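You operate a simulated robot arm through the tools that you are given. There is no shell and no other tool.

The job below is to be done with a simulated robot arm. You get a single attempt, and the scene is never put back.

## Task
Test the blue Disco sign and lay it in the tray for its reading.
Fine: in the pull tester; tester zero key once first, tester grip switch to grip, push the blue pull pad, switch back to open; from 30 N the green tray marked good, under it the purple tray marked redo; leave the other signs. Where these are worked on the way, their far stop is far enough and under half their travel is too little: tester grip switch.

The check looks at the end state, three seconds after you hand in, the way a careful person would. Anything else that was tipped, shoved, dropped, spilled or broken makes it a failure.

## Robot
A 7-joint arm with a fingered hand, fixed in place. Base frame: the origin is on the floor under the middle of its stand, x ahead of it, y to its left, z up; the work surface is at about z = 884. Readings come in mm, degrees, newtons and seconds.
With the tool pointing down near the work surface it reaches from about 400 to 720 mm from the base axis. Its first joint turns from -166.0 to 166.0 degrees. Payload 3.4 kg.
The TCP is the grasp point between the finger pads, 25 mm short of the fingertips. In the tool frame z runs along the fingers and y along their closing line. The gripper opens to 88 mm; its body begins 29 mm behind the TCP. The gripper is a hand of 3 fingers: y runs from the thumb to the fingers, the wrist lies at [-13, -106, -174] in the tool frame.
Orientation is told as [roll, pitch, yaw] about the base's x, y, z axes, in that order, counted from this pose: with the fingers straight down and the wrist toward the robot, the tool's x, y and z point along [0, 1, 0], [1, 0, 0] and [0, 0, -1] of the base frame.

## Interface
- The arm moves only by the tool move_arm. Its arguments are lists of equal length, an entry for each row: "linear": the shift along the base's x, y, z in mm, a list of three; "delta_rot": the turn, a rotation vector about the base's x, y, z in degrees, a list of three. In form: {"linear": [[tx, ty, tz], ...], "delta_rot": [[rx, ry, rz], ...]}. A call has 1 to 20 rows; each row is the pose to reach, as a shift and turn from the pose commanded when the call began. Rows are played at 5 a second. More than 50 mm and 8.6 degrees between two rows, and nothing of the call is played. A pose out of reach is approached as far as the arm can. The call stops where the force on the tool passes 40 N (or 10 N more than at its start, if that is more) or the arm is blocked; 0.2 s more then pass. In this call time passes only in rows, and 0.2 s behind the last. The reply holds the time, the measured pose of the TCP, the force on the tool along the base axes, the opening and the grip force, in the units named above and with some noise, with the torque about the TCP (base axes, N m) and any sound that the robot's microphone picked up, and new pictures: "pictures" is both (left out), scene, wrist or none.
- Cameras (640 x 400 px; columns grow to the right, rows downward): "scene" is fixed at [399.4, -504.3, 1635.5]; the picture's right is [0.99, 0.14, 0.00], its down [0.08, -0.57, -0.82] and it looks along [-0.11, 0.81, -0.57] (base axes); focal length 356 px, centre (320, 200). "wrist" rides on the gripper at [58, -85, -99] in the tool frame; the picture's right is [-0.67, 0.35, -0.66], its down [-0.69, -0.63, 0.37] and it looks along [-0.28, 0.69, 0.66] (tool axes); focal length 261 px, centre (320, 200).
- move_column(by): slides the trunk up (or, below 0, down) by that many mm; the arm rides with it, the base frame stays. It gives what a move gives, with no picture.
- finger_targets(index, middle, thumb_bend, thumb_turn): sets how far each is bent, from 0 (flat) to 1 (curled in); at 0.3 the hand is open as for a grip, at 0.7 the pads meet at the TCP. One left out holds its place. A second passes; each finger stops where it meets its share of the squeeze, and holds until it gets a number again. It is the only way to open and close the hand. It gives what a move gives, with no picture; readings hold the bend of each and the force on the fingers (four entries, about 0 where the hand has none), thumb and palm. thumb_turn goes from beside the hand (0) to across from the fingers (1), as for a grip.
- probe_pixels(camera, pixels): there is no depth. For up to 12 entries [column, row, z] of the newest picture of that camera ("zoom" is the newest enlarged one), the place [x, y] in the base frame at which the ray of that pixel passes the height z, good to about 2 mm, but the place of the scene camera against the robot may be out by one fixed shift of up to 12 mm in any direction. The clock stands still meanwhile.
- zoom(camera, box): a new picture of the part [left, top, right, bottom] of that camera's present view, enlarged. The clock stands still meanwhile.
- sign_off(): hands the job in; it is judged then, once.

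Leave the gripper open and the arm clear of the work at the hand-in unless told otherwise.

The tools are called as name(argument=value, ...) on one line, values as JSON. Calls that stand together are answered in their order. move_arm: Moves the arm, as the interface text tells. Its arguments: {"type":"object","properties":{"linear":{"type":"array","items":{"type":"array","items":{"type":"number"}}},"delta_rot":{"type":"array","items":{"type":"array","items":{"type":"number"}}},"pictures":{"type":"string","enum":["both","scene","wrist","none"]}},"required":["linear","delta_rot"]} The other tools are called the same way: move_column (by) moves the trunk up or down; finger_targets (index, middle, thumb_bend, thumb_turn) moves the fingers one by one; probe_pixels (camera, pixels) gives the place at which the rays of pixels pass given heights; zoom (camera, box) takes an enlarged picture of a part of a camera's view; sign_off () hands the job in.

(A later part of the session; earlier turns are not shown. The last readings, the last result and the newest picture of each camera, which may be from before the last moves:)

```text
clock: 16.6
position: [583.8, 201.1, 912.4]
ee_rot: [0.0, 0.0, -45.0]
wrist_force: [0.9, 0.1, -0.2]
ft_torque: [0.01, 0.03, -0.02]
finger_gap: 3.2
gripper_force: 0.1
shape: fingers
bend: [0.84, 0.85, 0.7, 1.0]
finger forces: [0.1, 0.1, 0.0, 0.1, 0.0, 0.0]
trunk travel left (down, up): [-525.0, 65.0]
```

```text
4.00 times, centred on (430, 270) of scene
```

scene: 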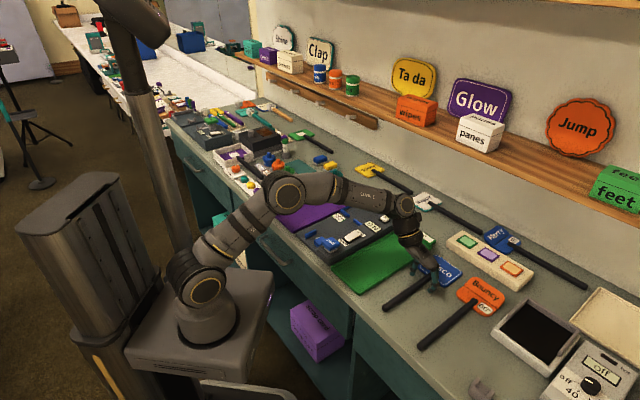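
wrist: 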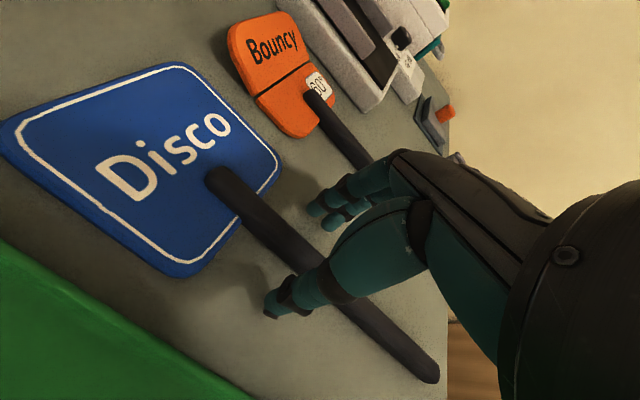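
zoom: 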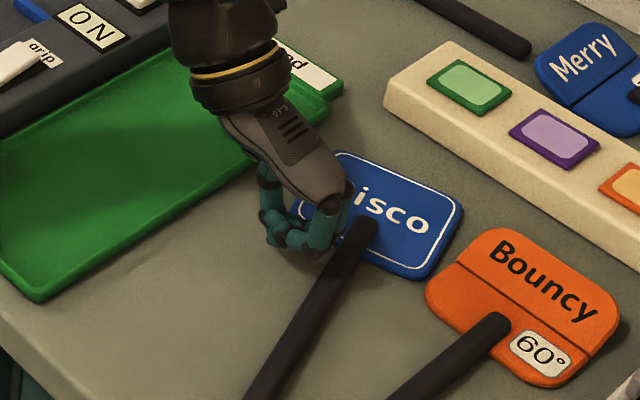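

The handle squeezed out to the right and the sign turned a little; it still lies flat on the bench clear of Bouncy. I lift the hand straight up by 60 mm and look again.

move_arm(linear=[[0, 0, 5], [0, 0, 15], [0, 0, 35], [0, 0, 65]], delta_rot=[[0, 0, 0], [0, 0, 0], [0, 0, 0], [0, 0, 0]])

zoom(camera="scene", box=[370, 220, 490, 320])

```text
clock: 17.6
position: [584.1, 201.4, 977.5]
ee_rot: [0.0, 0.0, -45.0]
wrist_force: [0.4, 0.4, 0.0]
ft_torque: [0.01, 0.01, -0.02]
finger_gap: 4.1
gripper_force: 0.0
shape: fingers
bend: [0.84, 0.85, 0.7, 1.0]
finger forces: [0.1, 0.1, 0.1, 0.1, 0.0, 0.1]
trunk travel left (down, up): [-525.0, 65.0]
```

scene: 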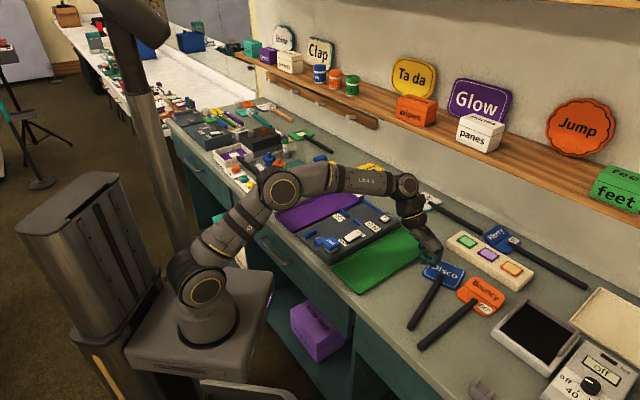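
wrist: 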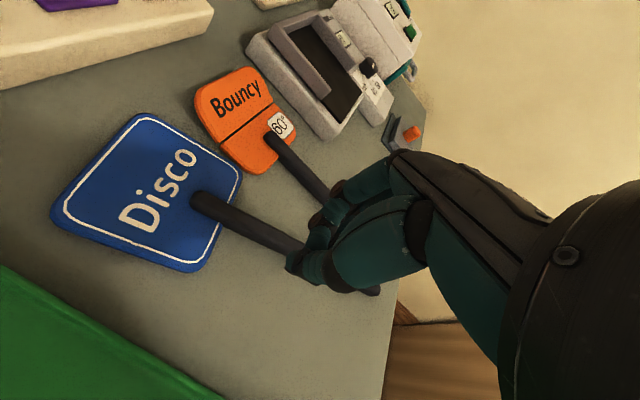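

```text
4.00 times, centred on (430, 270) of scene
```

zoom: 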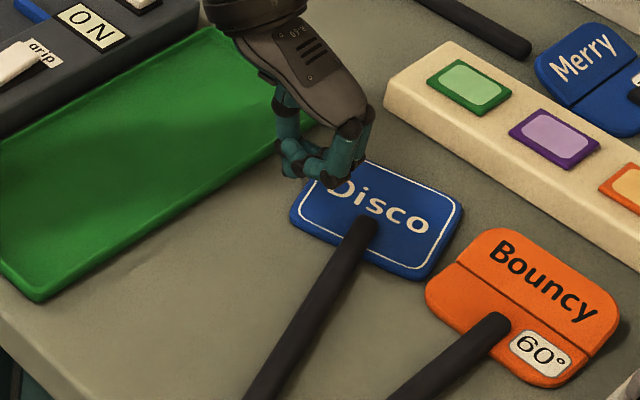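

The sign lies flat, turned by some 15 degrees, and Bouncy was not touched. I set the fingers to a smaller opening and zoom on the whole sign to measure its new pose.

finger_targets(index=0.55, middle=0.55, thumb_bend=0.55, thumb_turn=1.0)

zoom(camera="scene", box=[390, 250, 510, 350])

```text
clock: 18.6
position: [584.1, 201.8, 976.9]
ee_rot: [0.0, 0.0, -45.0]
wrist_force: [1.6, 0.9, 0.6]
ft_torque: [-0.01, 0.04, 0.0]
finger_gap: 29.8
gripper_force: 0.1
shape: fingers
bend: [0.55, 0.55, 0.55, 1.0]
finger forces: [0.1, 0.0, 0.0, 0.0, 0.1, 0.0]
trunk travel left (down, up): [-525.0, 65.0]
```

```text
4.00 times, centred on (450, 300) of scene
```

zoom: 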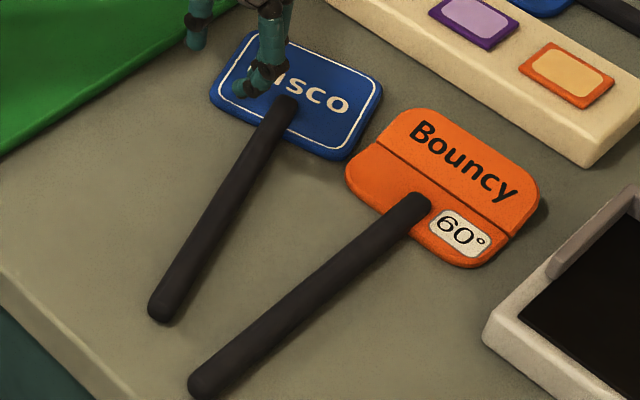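

I probe the handle ends, mid edges and plate corners in this zoom.

probe_pixels(camera="zoom", pixels=[[284, 105, 896], [165, 303, 896], [210, 200, 890], [233, 212, 890], [240, 150, 890], [263, 162, 890], [212, 92, 890], [383, 90, 890], [333, 158, 890], [378, 158, 890], [348, 178, 890], [4, 270, 884]])

probe_pixels(camera="wrist", pixels=[[198, 203, 896], [222, 228, 890], [233, 211, 890], [260, 248, 890], [268, 228, 890], [380, 291, 890]])

```text
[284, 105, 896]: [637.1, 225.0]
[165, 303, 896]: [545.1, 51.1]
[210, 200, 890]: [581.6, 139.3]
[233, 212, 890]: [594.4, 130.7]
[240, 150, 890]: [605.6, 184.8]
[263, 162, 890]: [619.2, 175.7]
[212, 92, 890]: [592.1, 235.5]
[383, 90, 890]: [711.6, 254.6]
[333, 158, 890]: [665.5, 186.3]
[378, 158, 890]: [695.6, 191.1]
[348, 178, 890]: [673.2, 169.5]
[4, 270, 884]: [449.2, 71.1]
```

```text
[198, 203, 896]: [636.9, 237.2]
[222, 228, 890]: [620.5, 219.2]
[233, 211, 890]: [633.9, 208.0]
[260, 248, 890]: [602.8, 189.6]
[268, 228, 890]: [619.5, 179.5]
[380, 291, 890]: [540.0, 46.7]
```

The handle now runs at about 62 degrees through (611, 184). I turn the hand by +17.2 degrees, shift (+26.6, -19) over it and go down to TCP z about 920.

move_arm(linear=[[9, -6.5, 0], [18, -13, 0], [26.6, -19, 0], [26.6, -19, -25], [26.6, -19, -45], [26.6, -19, -57]], delta_rot=[[0, 0, 5.8], [0, 0, 11.5], [0, 0, 17.2], [0, 0, 17.2], [0, 0, 17.2], [0, 0, 17.2]])

zoom(camera="wrist", box=[180, 150, 440, 330])

zoom(camera="scene", box=[400, 220, 490, 310])

```text
clock: 20.0
position: [611.3, 182.9, 917.5]
ee_rot: [0.0, 0.0, -27.6]
wrist_force: [-0.3, 0.2, -0.7]
ft_torque: [0.0, 0.0, 0.03]
finger_gap: 29.9
gripper_force: 0.0
shape: fingers
bend: [0.55, 0.55, 0.55, 1.0]
finger forces: [0.0, 0.0, 0.0, 0.0, 0.1, 0.0]
trunk travel left (down, up): [-525.0, 65.0]
```

scene: 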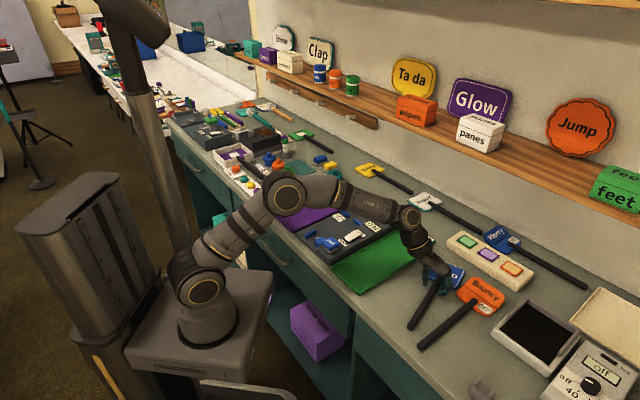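
wrist: 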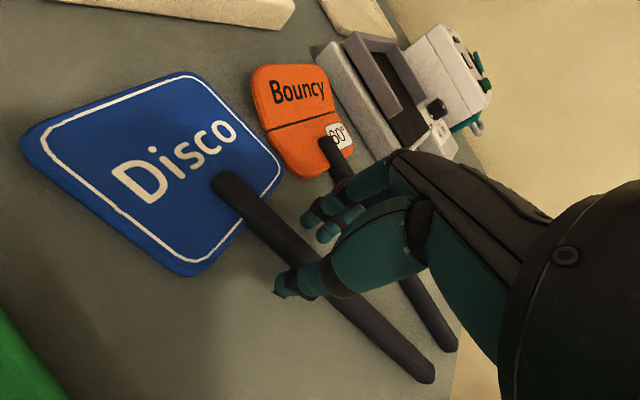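

```text
2.22 times, centred on (310, 240) of wrist
```

zoom: 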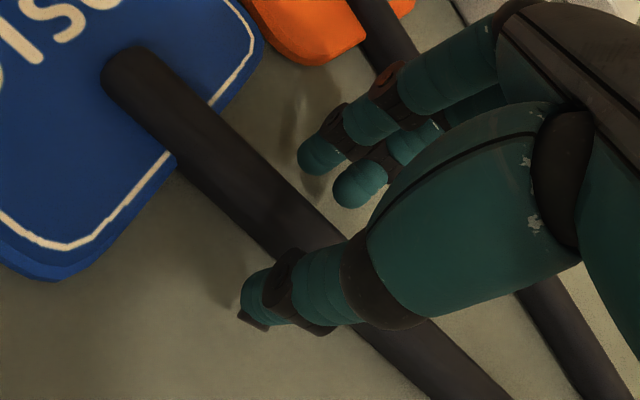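

```text
4.44 times, centred on (445, 265) of scene
```

zoom: 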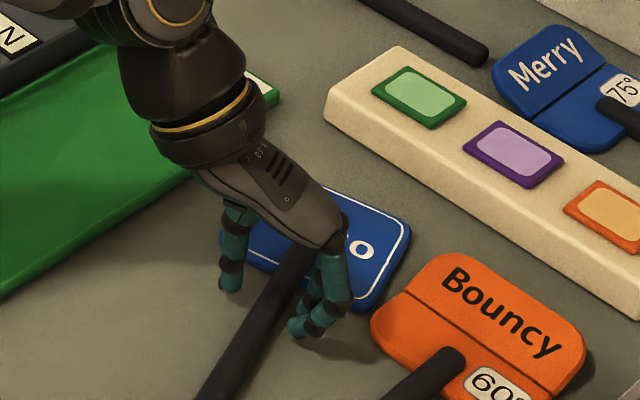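

The handle lies between thumb and fingers. I lower in small rows by 8 mm looking for first contact with the bench.

move_arm(linear=[[0, 0, -3], [0, 0, -5], [0, 0, -6.5], [0, 0, -7.5], [0, 0, -8.3]], delta_rot=[[0, 0, 0], [0, 0, 0], [0, 0, 0], [0, 0, 0], [0, 0, 0]], pictures="none")

```text
clock: 21.2
position: [612.1, 181.6, 910.4]
ee_rot: [0.1, 0.1, -27.7]
wrist_force: [0.2, 0.3, 0.6]
ft_torque: [-0.01, 0.01, 0.02]
finger_gap: 30.0
gripper_force: 0.0
shape: fingers
bend: [0.55, 0.55, 0.55, 1.0]
finger forces: [0.1, 0.0, 0.1, 0.0, 0.0, 0.1]
trunk travel left (down, up): [-525.0, 65.0]
```

No contact yet at z about 910. I go on by fractions of a millimetre.

move_arm(linear=[[0, 0, -0.7], [0, 0, -1.3], [0, 0, -1.8]], delta_rot=[[0, 0, 0], [0, 0, 0], [0, 0, 0]], pictures="none")

```text
clock: 22.0
position: [610.5, 181.8, 909.1]
ee_rot: [0.0, -0.1, -27.7]
wrist_force: [-0.1, -0.5, 1.0]
ft_torque: [-0.01, -0.05, 0.01]
finger_gap: 30.1
gripper_force: 0.6
shape: fingers
bend: [0.55, 0.55, 0.55, 1.0]
finger forces: [0.0, 1.4, 0.0, 0.0, 0.0, 0.1]
trunk travel left (down, up): [-525.0, 65.0]
```

Light contact of the middle finger at z 909. Now I close on the handle with the same targets as the first time, which held.

finger_targets(index=0.72, middle=0.72, thumb_bend=0.72, thumb_turn=1.0)

zoom(camera="wrist", box=[180, 150, 440, 330])

zoom(camera="scene", box=[400, 220, 490, 310])

```text
clock: 23.0
position: [610.7, 183.2, 908.3]
ee_rot: [0.0, 0.0, -27.8]
wrist_force: [-0.3, -0.2, 0.4]
ft_torque: [0.02, -0.01, -0.05]
finger_gap: 9.9
gripper_force: 8.4
shape: fingers
bend: [0.71, 0.67, 0.64, 1.0]
finger forces: [4.9, 3.6, 0.0, 0.0, 8.6, 0.0]
trunk travel left (down, up): [-525.0, 65.0]
```

```text
2.22 times, centred on (310, 240) of wrist
```

zoom: 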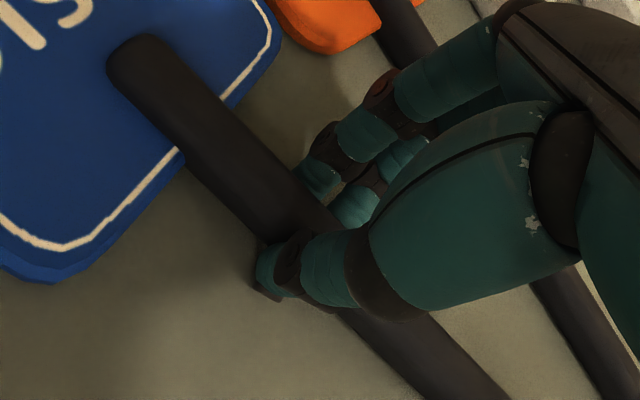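

```text
4.44 times, centred on (445, 265) of scene
```

zoom: 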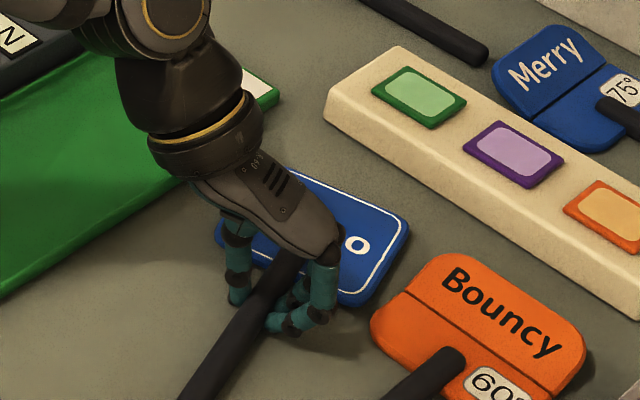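

Held with about 8.5 N. I lift gently: 2, 5, 10, then 20 mm.

move_arm(linear=[[0, 0, 2], [0, 0, 5], [0, 0, 9], [0, 0, 14], [0, 0, 20]], delta_rot=[[0, 0, 0], [0, 0, 0], [0, 0, 0], [0, 0, 0], [0, 0, 0]])

zoom(camera="scene", box=[390, 210, 510, 340])

```text
clock: 24.2
position: [610.8, 181.8, 929.9]
ee_rot: [0.0, 0.0, -27.7]
wrist_force: [0.2, 0.6, 0.2]
ft_torque: [-0.04, 0.03, -0.03]
finger_gap: 9.8
gripper_force: 8.1
shape: fingers
bend: [0.71, 0.67, 0.64, 1.0]
finger forces: [4.5, 4.0, 0.0, 0.0, 8.6, 0.0]
trunk travel left (down, up): [-525.0, 65.0]
```

scene: 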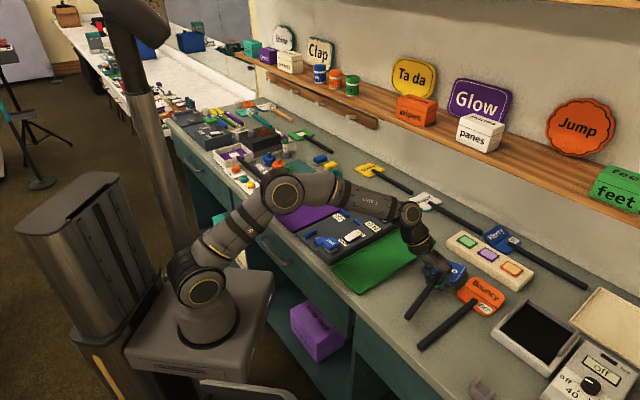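
wrist: 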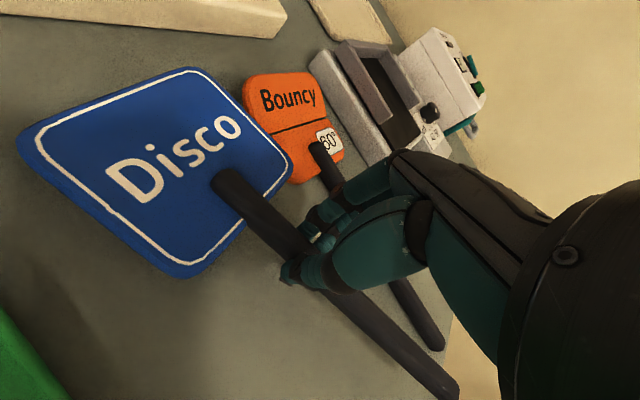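

```text
3.08 times, centred on (450, 275) of scene
```

zoom: 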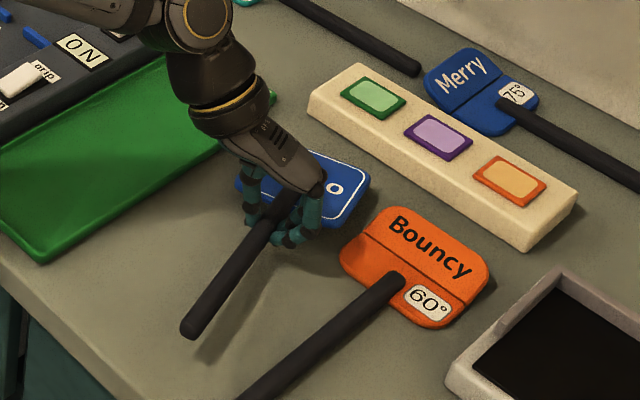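

The sign is up, nearly level, and firmly held. I raise it another 70 mm to clear everything and look.

move_arm(linear=[[0, 0, 20], [0, 0, 45], [0, 0, 70]], delta_rot=[[0, 0, 0], [0, 0, 0], [0, 0, 0]])

zoom(camera="scene", box=[390, 200, 510, 320])

```text
clock: 25.0
position: [610.6, 182.1, 998.9]
ee_rot: [0.0, 0.0, -27.7]
wrist_force: [-0.2, -0.3, -0.8]
ft_torque: [-0.01, 0.01, -0.05]
finger_gap: 9.6
gripper_force: 8.3
shape: fingers
bend: [0.71, 0.67, 0.64, 1.0]
finger forces: [4.5, 4.1, 0.1, 0.0, 8.6, 0.1]
trunk travel left (down, up): [-525.0, 65.0]
```

scene: 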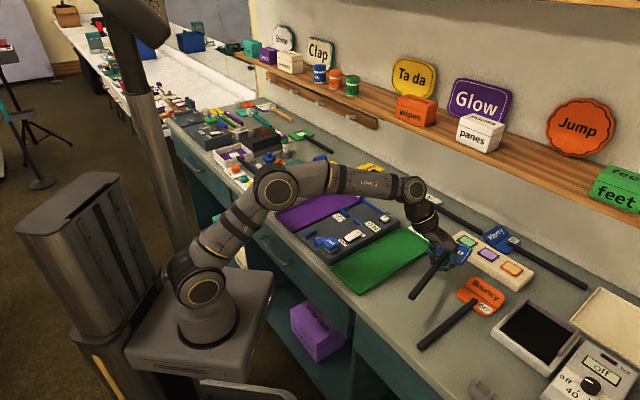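
wrist: 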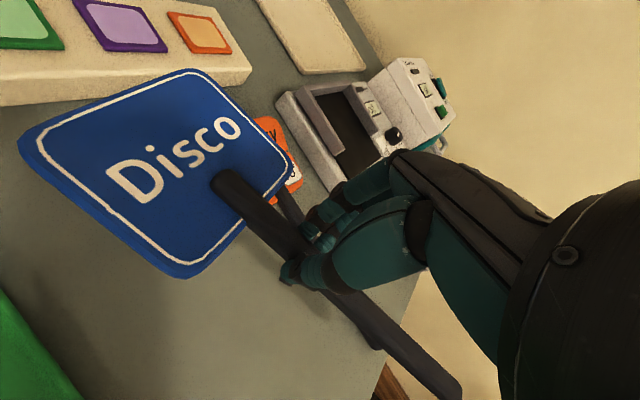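

```text
3.33 times, centred on (450, 260) of scene
```

zoom: 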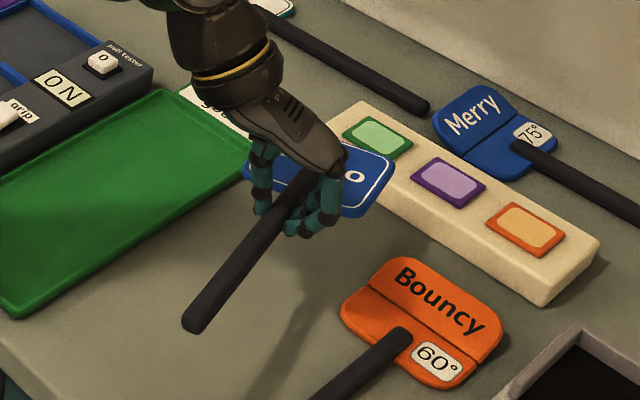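

The sign sits the same in the wrist view. I zoom the same region to measure its in-hand pose and any sag.

zoom(camera="wrist", box=[180, 150, 440, 330])

zoom(camera="wrist", box=[0, 50, 320, 290])

```text
2.22 times, centred on (310, 240) of wrist
```

zoom: 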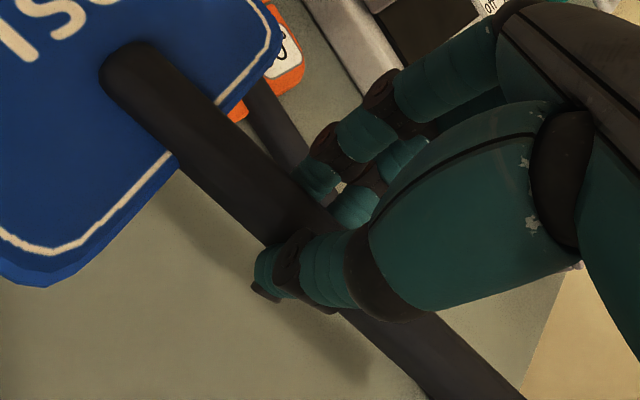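

```text
1.67 times, centred on (160, 170) of wrist
```

zoom: 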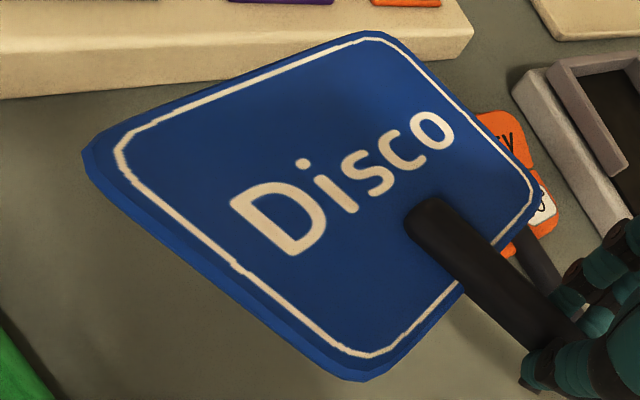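

A slight sag of 2 to 3 degrees only. I probe the plate's corners and the handle at z about 979 to get the in-hand geometry.

probe_pixels(camera="zoom", pixels=[[98, 140, 979], [380, 33, 979], [540, 188, 979], [352, 370, 979], [413, 220, 985], [505, 247, 980], [462, 290, 980], [240, 75, 979], [465, 105, 979], [455, 285, 979], [515, 235, 979]])

probe_pixels(camera="wrist", pixels=[[455, 385, 981], [440, 398, 981], [370, 310, 981], [395, 365, 981], [385, 330, 981], [365, 345, 981]])

```text
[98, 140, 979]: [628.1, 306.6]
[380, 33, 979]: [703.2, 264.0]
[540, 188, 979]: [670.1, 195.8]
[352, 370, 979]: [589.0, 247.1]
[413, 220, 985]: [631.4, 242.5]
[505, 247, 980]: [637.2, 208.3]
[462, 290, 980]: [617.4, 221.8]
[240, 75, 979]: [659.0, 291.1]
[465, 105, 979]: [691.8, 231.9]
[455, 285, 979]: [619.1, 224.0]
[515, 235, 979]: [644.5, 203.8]
```

```text
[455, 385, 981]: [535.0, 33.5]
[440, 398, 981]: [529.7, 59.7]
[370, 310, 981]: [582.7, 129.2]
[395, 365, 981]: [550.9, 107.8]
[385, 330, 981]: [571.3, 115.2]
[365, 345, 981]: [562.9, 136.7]
```

The sign points at about 60.3 degrees, with the plate centre about 80 mm ahead of the TCP. I carry it across at this height to the tester, turning -15.9 degrees, to TCP (357, 430), with the plate about 80 mm above the pocket.

move_arm(linear=[[-31.7, 31, 0], [-63.4, 62, 0], [-95.1, 93, 0], [-126.8, 124, 0], [-158.5, 155, 0], [-190.2, 186, 0], [-222, 217, 0], [-253.5, 247.5, 0]], delta_rot=[[0, 0, -2], [0, 0, -4], [0, 0, -6], [0, 0, -8], [0, 0, -10], [0, 0, -12], [0, 0, -14], [0, 0, -15.9]])

zoom(camera="wrist", box=[0, 30, 370, 260])

zoom(camera="scene", box=[280, 150, 420, 270])

```text
clock: 26.8
position: [358.0, 429.3, 998.3]
ee_rot: [-0.1, 0.0, -43.8]
wrist_force: [-0.2, 0.0, -0.8]
ft_torque: [0.01, 0.03, 0.02]
finger_gap: 10.0
gripper_force: 9.2
shape: fingers
bend: [0.71, 0.67, 0.64, 1.0]
finger forces: [4.3, 4.0, 0.0, 0.0, 8.6, 0.0]
trunk travel left (down, up): [-525.0, 65.0]
```

scene: 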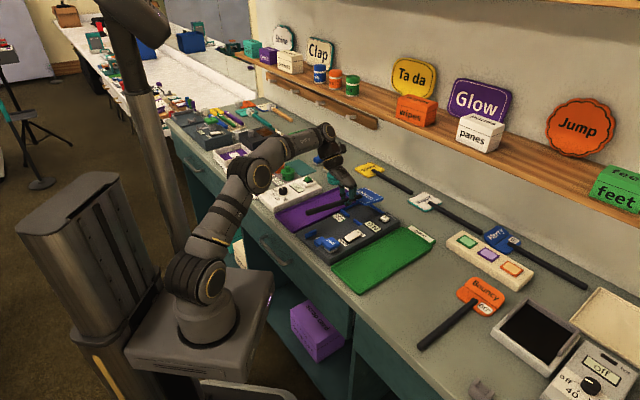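
wrist: 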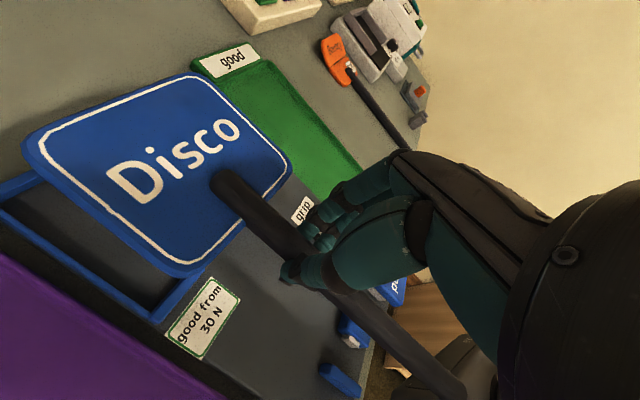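

```text
1.73 times, centred on (185, 145) of wrist
```

zoom: 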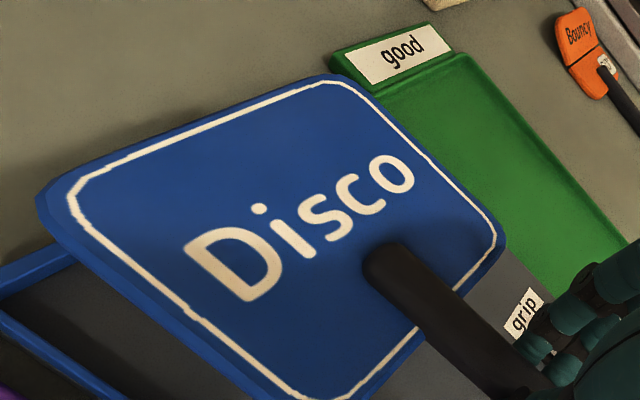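

```text
3.33 times, centred on (350, 210) of scene
```

zoom: 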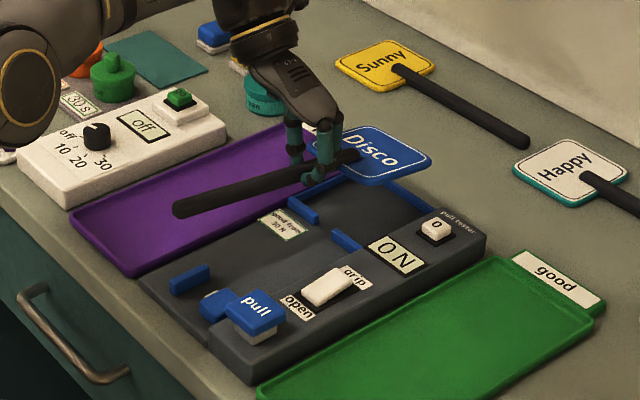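

In this scene view both the sign and the tester are visible. I probe the handle's two ends (z about 981) and the tester's edges to compare directions.

probe_pixels(camera="zoom", pixels=[[178, 201, 984], [181, 217, 974], [290, 178, 980], [292, 172, 982], [356, 152, 984], [381, 187, 976], [432, 158, 976], [335, 128, 978], [170, 283, 905], [205, 268, 905], [200, 292, 905], [305, 224, 900]])

zoom(camera="scene", box=[325, 170, 405, 225])

```text
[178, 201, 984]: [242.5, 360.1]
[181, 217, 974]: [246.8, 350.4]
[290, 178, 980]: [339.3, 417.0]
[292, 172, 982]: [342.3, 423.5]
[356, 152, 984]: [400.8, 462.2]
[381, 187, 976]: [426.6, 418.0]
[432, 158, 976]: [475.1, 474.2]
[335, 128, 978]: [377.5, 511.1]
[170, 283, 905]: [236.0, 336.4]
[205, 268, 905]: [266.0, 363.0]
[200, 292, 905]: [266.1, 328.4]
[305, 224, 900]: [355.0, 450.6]
```

```text
7.27 times, centred on (365, 198) of scene
```

zoom: 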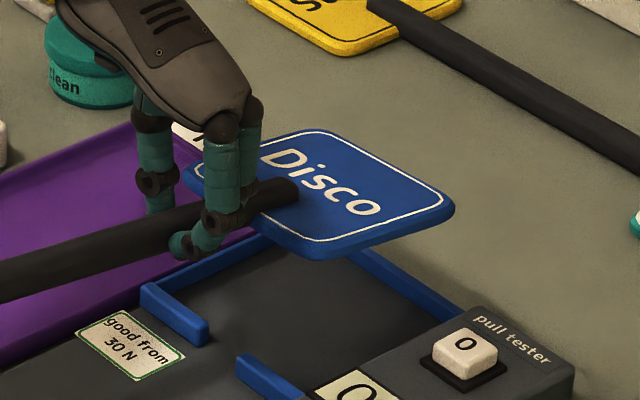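

To separate tilt from direction I probe the three visible plate corners at two heights in both cameras.

probe_pixels(camera="wrist", pixels=[[20.3, 142.1, 985], [20.3, 142.1, 965], [195.4, 68.7, 985], [195.4, 68.7, 965], [296, 171, 985], [296, 171, 965]])

probe_pixels(camera="zoom", pixels=[[318, 126, 985], [318, 126, 965], [458, 205, 985], [458, 205, 965], [308, 262, 985], [308, 262, 965], [208, 337, 900], [242, 370, 900], [143, 290, 900], [455, 312, 900]])

```text
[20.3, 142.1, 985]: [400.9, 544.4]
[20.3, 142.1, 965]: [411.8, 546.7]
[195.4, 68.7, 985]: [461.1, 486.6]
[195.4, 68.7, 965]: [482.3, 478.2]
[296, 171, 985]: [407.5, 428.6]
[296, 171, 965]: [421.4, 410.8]
```

```text
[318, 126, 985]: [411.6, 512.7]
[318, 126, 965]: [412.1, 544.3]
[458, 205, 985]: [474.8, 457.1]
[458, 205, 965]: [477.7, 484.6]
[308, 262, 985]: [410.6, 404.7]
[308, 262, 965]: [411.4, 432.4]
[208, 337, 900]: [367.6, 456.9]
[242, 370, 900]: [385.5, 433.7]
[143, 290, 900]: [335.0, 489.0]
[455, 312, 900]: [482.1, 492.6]
```

Triangulating: the sign sags about 6 degrees at the plate, its direction is about 43.8 degrees (tester about 44.4), and the plate centre is about 6 mm short and 2.6 mm right of the pocket centre. I tilt the hand +5.5 degrees about the across axis to level it, shift (0.3, +4), and lower to TCP z about 945.

move_arm(linear=[[0.3, 4, 0], [0.3, 4, 0], [0.3, 4, -20], [0.3, 4, -40], [0.3, 4, -53]], delta_rot=[[1.9, -1.95, 0.25], [3.85, -3.93, 0.5], [3.85, -3.93, 0.5], [3.85, -3.93, 0.5], [3.85, -3.93, 0.5]])

zoom(camera="scene", box=[305, 170, 405, 240])

zoom(camera="wrist", box=[0, 30, 370, 260])

```text
clock: 28.0
position: [357.5, 434.0, 945.1]
ee_rot: [5.5, -0.2, -43.3]
wrist_force: [0.9, 0.0, -0.2]
ft_torque: [-0.02, 0.01, -0.03]
finger_gap: 9.8
gripper_force: 8.3
shape: fingers
bend: [0.71, 0.67, 0.64, 1.0]
finger forces: [4.4, 4.1, 0.1, 0.1, 8.5, 0.0]
trunk travel left (down, up): [-525.0, 65.0]
```

scene: 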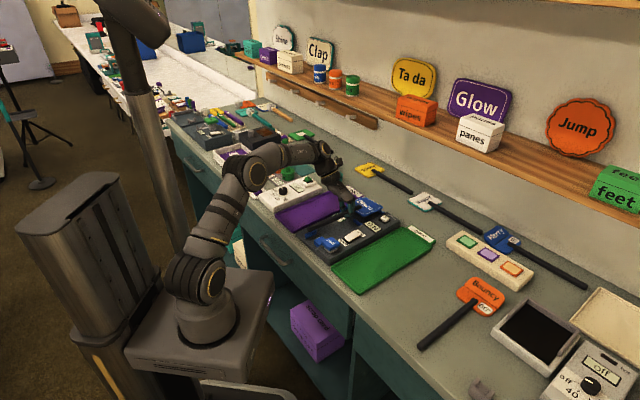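
wrist: 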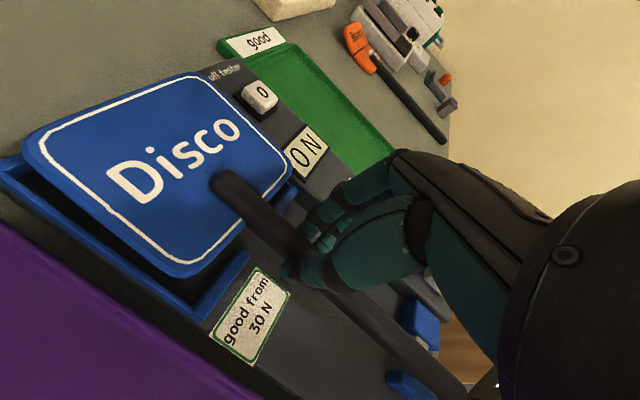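

```text
5.71 times, centred on (355, 205) of scene
```

zoom: 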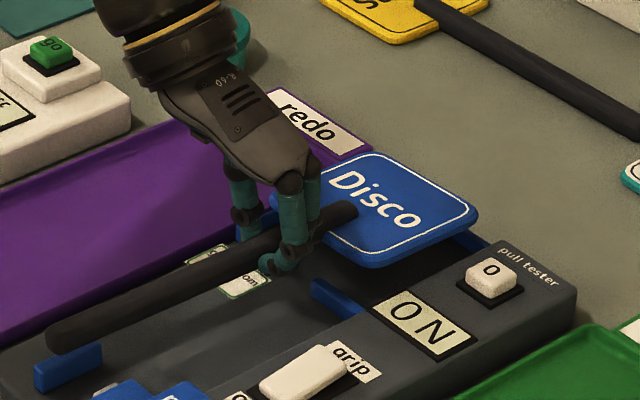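

```text
1.73 times, centred on (185, 145) of wrist
```

zoom: 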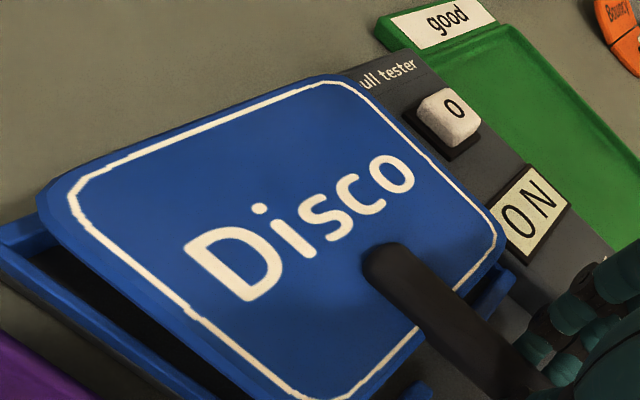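

It looks nearly level and lined up over the pocket. I probe the plate corners at z 926, the handle end, and in the wrist view the corners against the pocket walls.

probe_pixels(camera="scene", pixels=[[364.6, 217.3, 925], [384, 206.5, 925], [366, 195.5, 925], [308, 226.5, 930], [361, 207, 930]])

probe_pixels(camera="wrist", pixels=[[20.3, 142.1, 925], [195.4, 68.7, 925], [296, 171, 925], [4, 168, 900], [187, 316, 900], [250, 262, 900], [28, 180, 890], [184, 296, 890]])

```text
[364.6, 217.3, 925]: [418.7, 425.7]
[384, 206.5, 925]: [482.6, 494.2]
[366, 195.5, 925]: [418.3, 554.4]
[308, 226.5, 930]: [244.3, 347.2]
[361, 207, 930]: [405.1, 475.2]
```

```text
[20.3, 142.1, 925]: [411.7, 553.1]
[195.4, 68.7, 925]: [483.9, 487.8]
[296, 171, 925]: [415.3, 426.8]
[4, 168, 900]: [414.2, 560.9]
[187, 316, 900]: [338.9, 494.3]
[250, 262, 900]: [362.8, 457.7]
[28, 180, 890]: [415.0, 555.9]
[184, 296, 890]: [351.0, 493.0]
```

Both cameras now agree: plate centre (414.5, 489.4) against pocket centre about (414, 488.7). I lower to TCP z about 931, with the plate's underside still about 6 mm above the walls, and compare again.

move_arm(linear=[[0, 0, -7], [0, 0, -14]], delta_rot=[[0, 0, 0], [0, 0, 0]])

zoom(camera="scene", box=[325, 175, 405, 235])

zoom(camera="wrist", box=[0, 130, 310, 330])

```text
clock: 28.6
position: [358.4, 433.9, 932.6]
ee_rot: [5.6, -0.3, -43.2]
wrist_force: [0.4, 0.4, 3.3]
ft_torque: [0.05, 0.05, 0.0]
finger_gap: 10.0
gripper_force: 8.5
shape: fingers
bend: [0.71, 0.67, 0.64, 1.0]
finger forces: [4.7, 4.3, 0.1, 0.0, 8.4, 0.0]
trunk travel left (down, up): [-525.0, 65.0]
```

scene: 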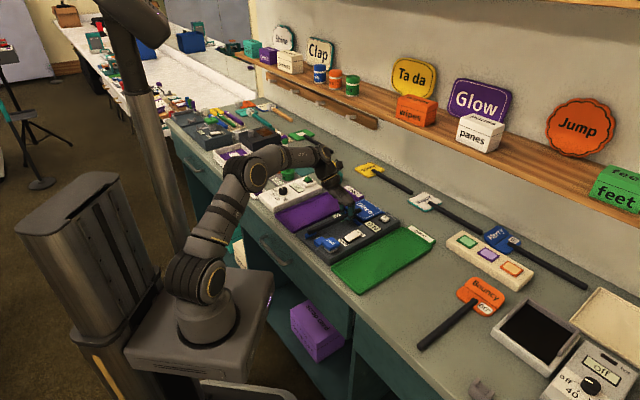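
wrist: 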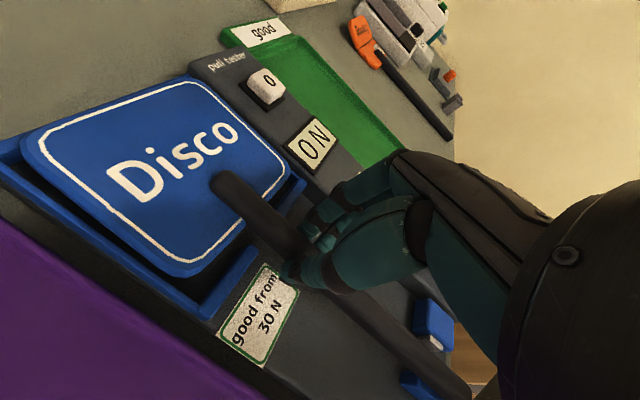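

```text
6.67 times, centred on (365, 205) of scene
```

zoom: 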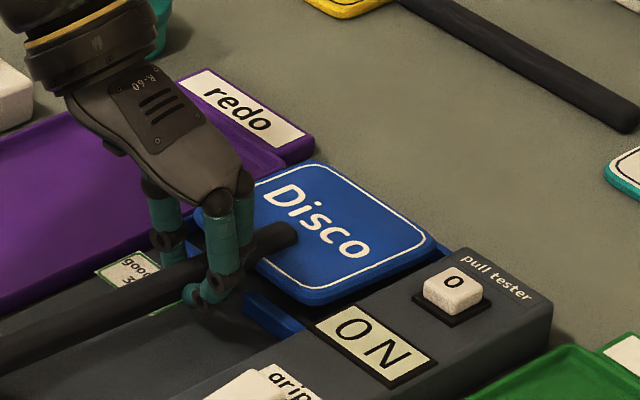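

```text
2.00 times, centred on (155, 230) of wrist
```

zoom: 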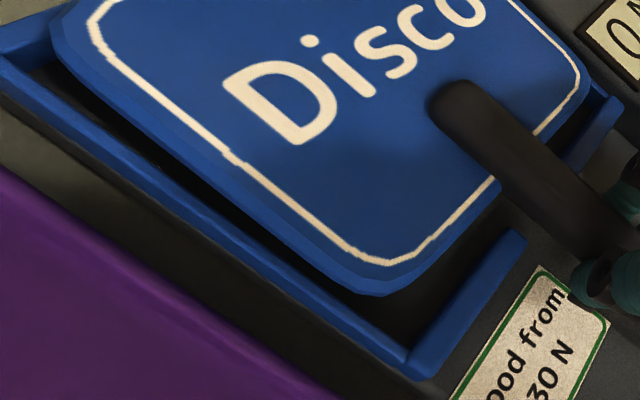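

A contact of about 3 N shows up at z 932, earlier than expected. I check the clamp end: the handle's end may be above the fixed jaw.

zoom(camera="scene", box=[290, 195, 370, 265])

zoom(camera="wrist", box=[330, 280, 500, 400])

```text
5.71 times, centred on (330, 230) of scene
```

zoom: 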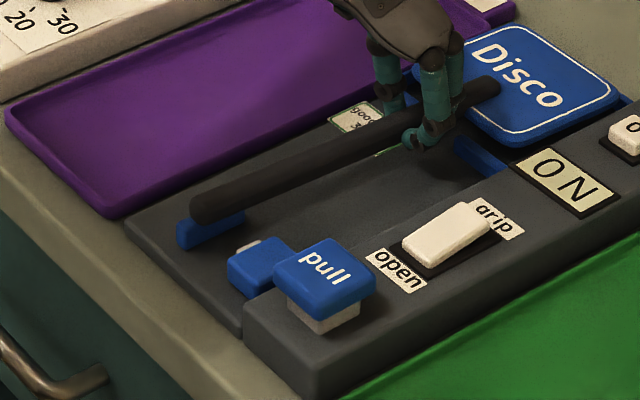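

```text
3.33 times, centred on (415, 340) of wrist
```

zoom: 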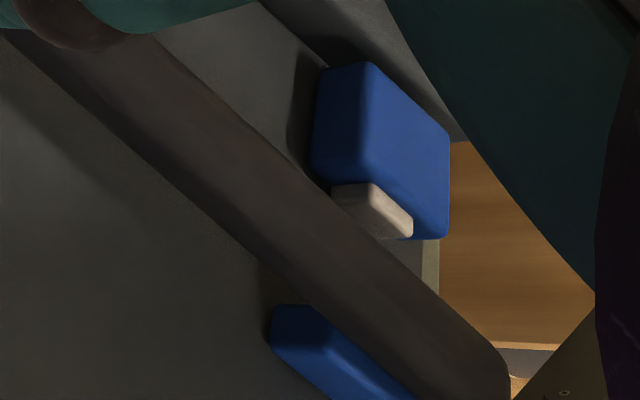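

The handle's near end does appear to sit over the fixed jaw, so the sign's direction is a few degrees off. I probe points on the handle's centre line at two heights in both cameras to get its true line.

probe_pixels(camera="wrist", pixels=[[387.7, 332.2, 935], [387.7, 332.2, 915], [424.6, 362.8, 935], [424.6, 362.8, 915], [226, 186, 935], [226, 186, 915]])

probe_pixels(camera="scene", pixels=[[309.9, 231.6, 935], [309.9, 231.6, 915], [342.3, 218.1, 935], [342.3, 218.1, 915], [359.8, 210.4, 935], [359.8, 210.4, 915]])

```text
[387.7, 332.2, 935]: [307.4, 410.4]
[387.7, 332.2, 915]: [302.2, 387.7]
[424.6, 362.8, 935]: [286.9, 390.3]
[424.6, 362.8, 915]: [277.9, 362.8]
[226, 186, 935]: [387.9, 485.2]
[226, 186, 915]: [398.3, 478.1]
```

```text
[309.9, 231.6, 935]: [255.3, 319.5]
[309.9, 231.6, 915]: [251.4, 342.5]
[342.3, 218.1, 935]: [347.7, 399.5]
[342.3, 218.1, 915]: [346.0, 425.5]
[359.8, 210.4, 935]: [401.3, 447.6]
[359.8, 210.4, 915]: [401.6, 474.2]
```

The handle line is 42.8 degrees, its end 8 mm left of where it should be, over the fixed jaw. I raise 8 mm, turn +2 degrees about z (plus 1.3 degrees leveling), and shift (2.6, -2.7), then check again.

move_arm(linear=[[0, 0, 4], [0, 0, 8], [1.3, -1.3, 8], [2.6, -2.7, 8]], delta_rot=[[0, 0, 0], [0, 0, 0], [0.45, -0.46, 1], [0.9, -0.92, 2]])

zoom(camera="scene", box=[290, 175, 400, 265])

zoom(camera="wrist", box=[330, 280, 500, 400])

zoom(camera="wrist", box=[0, 50, 320, 330])

```text
clock: 29.6
position: [359.1, 429.8, 939.7]
ee_rot: [6.8, -0.4, -41.2]
wrist_force: [0.3, -0.5, -0.6]
ft_torque: [-0.02, -0.01, 0.02]
finger_gap: 9.7
gripper_force: 8.7
shape: fingers
bend: [0.71, 0.67, 0.64, 1.0]
finger forces: [4.5, 4.1, 0.0, 0.0, 8.6, 0.0]
trunk travel left (down, up): [-525.0, 65.0]
```

scene: 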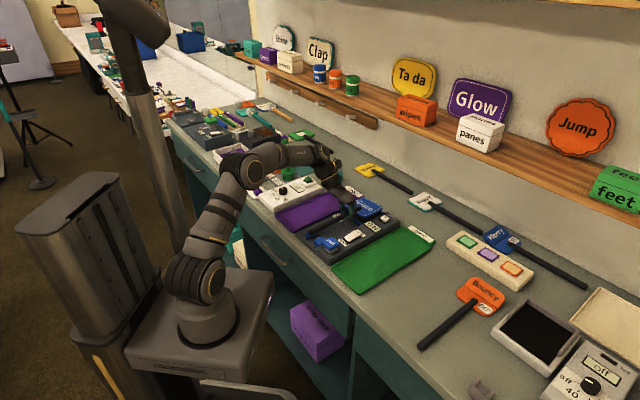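
wrist: 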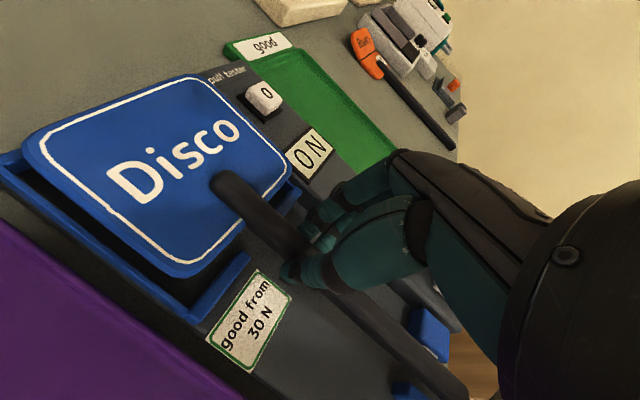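

```text
4.44 times, centred on (345, 220) of scene
```

zoom: 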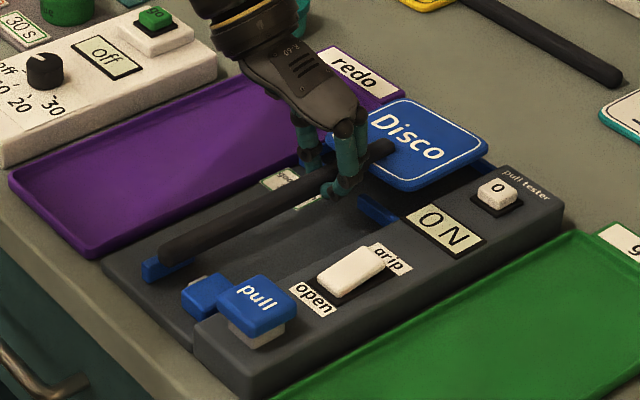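

```text
3.33 times, centred on (415, 340) of wrist
```

zoom: 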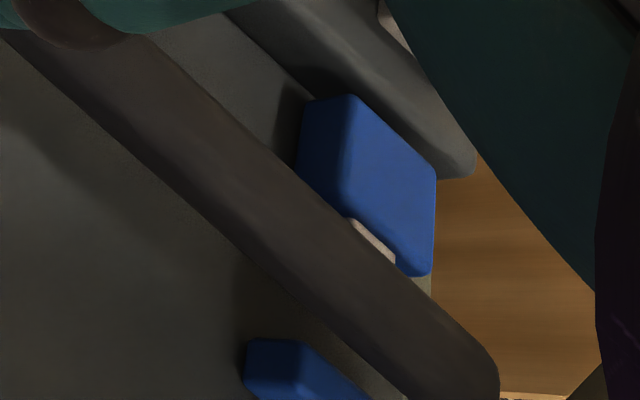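

```text
1.43 times, centred on (160, 190) of wrist
```

zoom: 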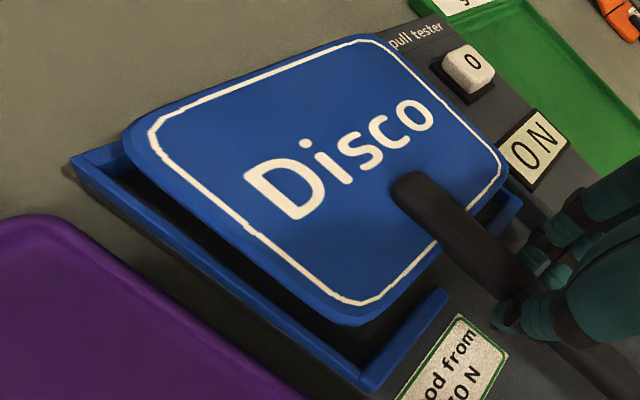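

I triangulate the handle line again with the same kind of points.

probe_pixels(camera="wrist", pixels=[[387.7, 331.3, 930], [387.7, 331.3, 910], [418, 358.3, 930], [418, 358.3, 910], [241.8, 205.4, 930], [241.8, 205.4, 910], [20.3, 142.1, 922], [195.4, 68.7, 922], [296, 171, 922]])

probe_pixels(camera="scene", pixels=[[311.7, 230.6, 930], [311.7, 230.6, 910], [340.5, 217.3, 930], [340.5, 217.3, 910], [358.5, 209.2, 930], [358.5, 209.2, 910], [364.4, 218.9, 922], [382.7, 207.3, 922], [365.4, 196.6, 922]])

```text
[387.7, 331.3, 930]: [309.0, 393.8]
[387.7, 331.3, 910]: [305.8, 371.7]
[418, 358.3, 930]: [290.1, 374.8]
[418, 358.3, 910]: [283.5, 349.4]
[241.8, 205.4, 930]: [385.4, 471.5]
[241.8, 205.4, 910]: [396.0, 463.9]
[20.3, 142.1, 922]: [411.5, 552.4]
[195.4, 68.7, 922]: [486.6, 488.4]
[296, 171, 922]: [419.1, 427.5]
```

```text
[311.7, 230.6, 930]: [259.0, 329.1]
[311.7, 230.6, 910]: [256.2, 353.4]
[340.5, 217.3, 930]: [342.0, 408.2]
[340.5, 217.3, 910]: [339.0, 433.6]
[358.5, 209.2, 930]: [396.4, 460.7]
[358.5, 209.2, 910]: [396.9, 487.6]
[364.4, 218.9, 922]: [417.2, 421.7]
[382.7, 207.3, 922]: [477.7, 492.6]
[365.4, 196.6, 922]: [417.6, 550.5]
```

The handle now runs at 44.8 degrees with constant offset; good. I zoom in on the near lips against the plate's near edge to check the fit in depth.

zoom(camera="wrist", box=[150, 160, 310, 320])

zoom(camera="scene", box=[345, 185, 405, 230])

```text
2.50 times, centred on (230, 240) of wrist
```

zoom: 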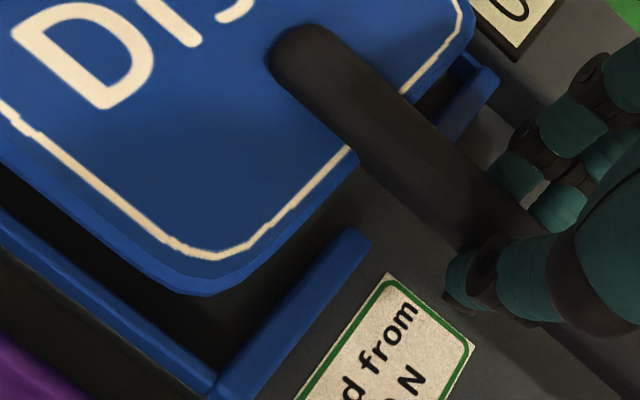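

```text
8.89 times, centred on (375, 208) of scene
```

zoom: 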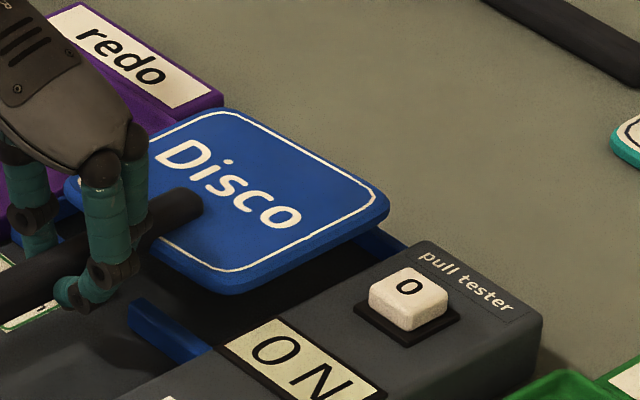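

I probe the lip's inner and outer top edges (z 900) and the plate's lower near edge (z 915) in the wrist view.

probe_pixels(camera="wrist", pixels=[[202, 293.2, 900], [240, 252.4, 900], [250.8, 256, 900], [218, 256, 915], [236, 232, 915], [186, 307, 900], [300, 187, 900], [286, 184, 900]])

probe_pixels(camera="zoom", pixels=[[128, 303, 900], [145, 298, 900], [200, 355, 900], [210, 347, 900], [240, 292, 915], [150, 245, 915], [388, 212, 915], [408, 245, 900], [370, 232, 900]])

```text
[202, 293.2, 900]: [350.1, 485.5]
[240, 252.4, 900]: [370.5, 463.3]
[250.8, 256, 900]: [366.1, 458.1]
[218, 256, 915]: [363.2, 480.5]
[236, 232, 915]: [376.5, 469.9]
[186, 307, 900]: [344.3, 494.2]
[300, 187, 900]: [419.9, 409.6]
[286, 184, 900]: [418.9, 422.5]
```

```text
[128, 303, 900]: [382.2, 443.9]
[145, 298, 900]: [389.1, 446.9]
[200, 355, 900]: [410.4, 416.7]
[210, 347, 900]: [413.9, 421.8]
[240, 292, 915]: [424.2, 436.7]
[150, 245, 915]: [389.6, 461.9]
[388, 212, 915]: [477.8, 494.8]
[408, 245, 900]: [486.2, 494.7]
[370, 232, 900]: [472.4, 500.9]
```

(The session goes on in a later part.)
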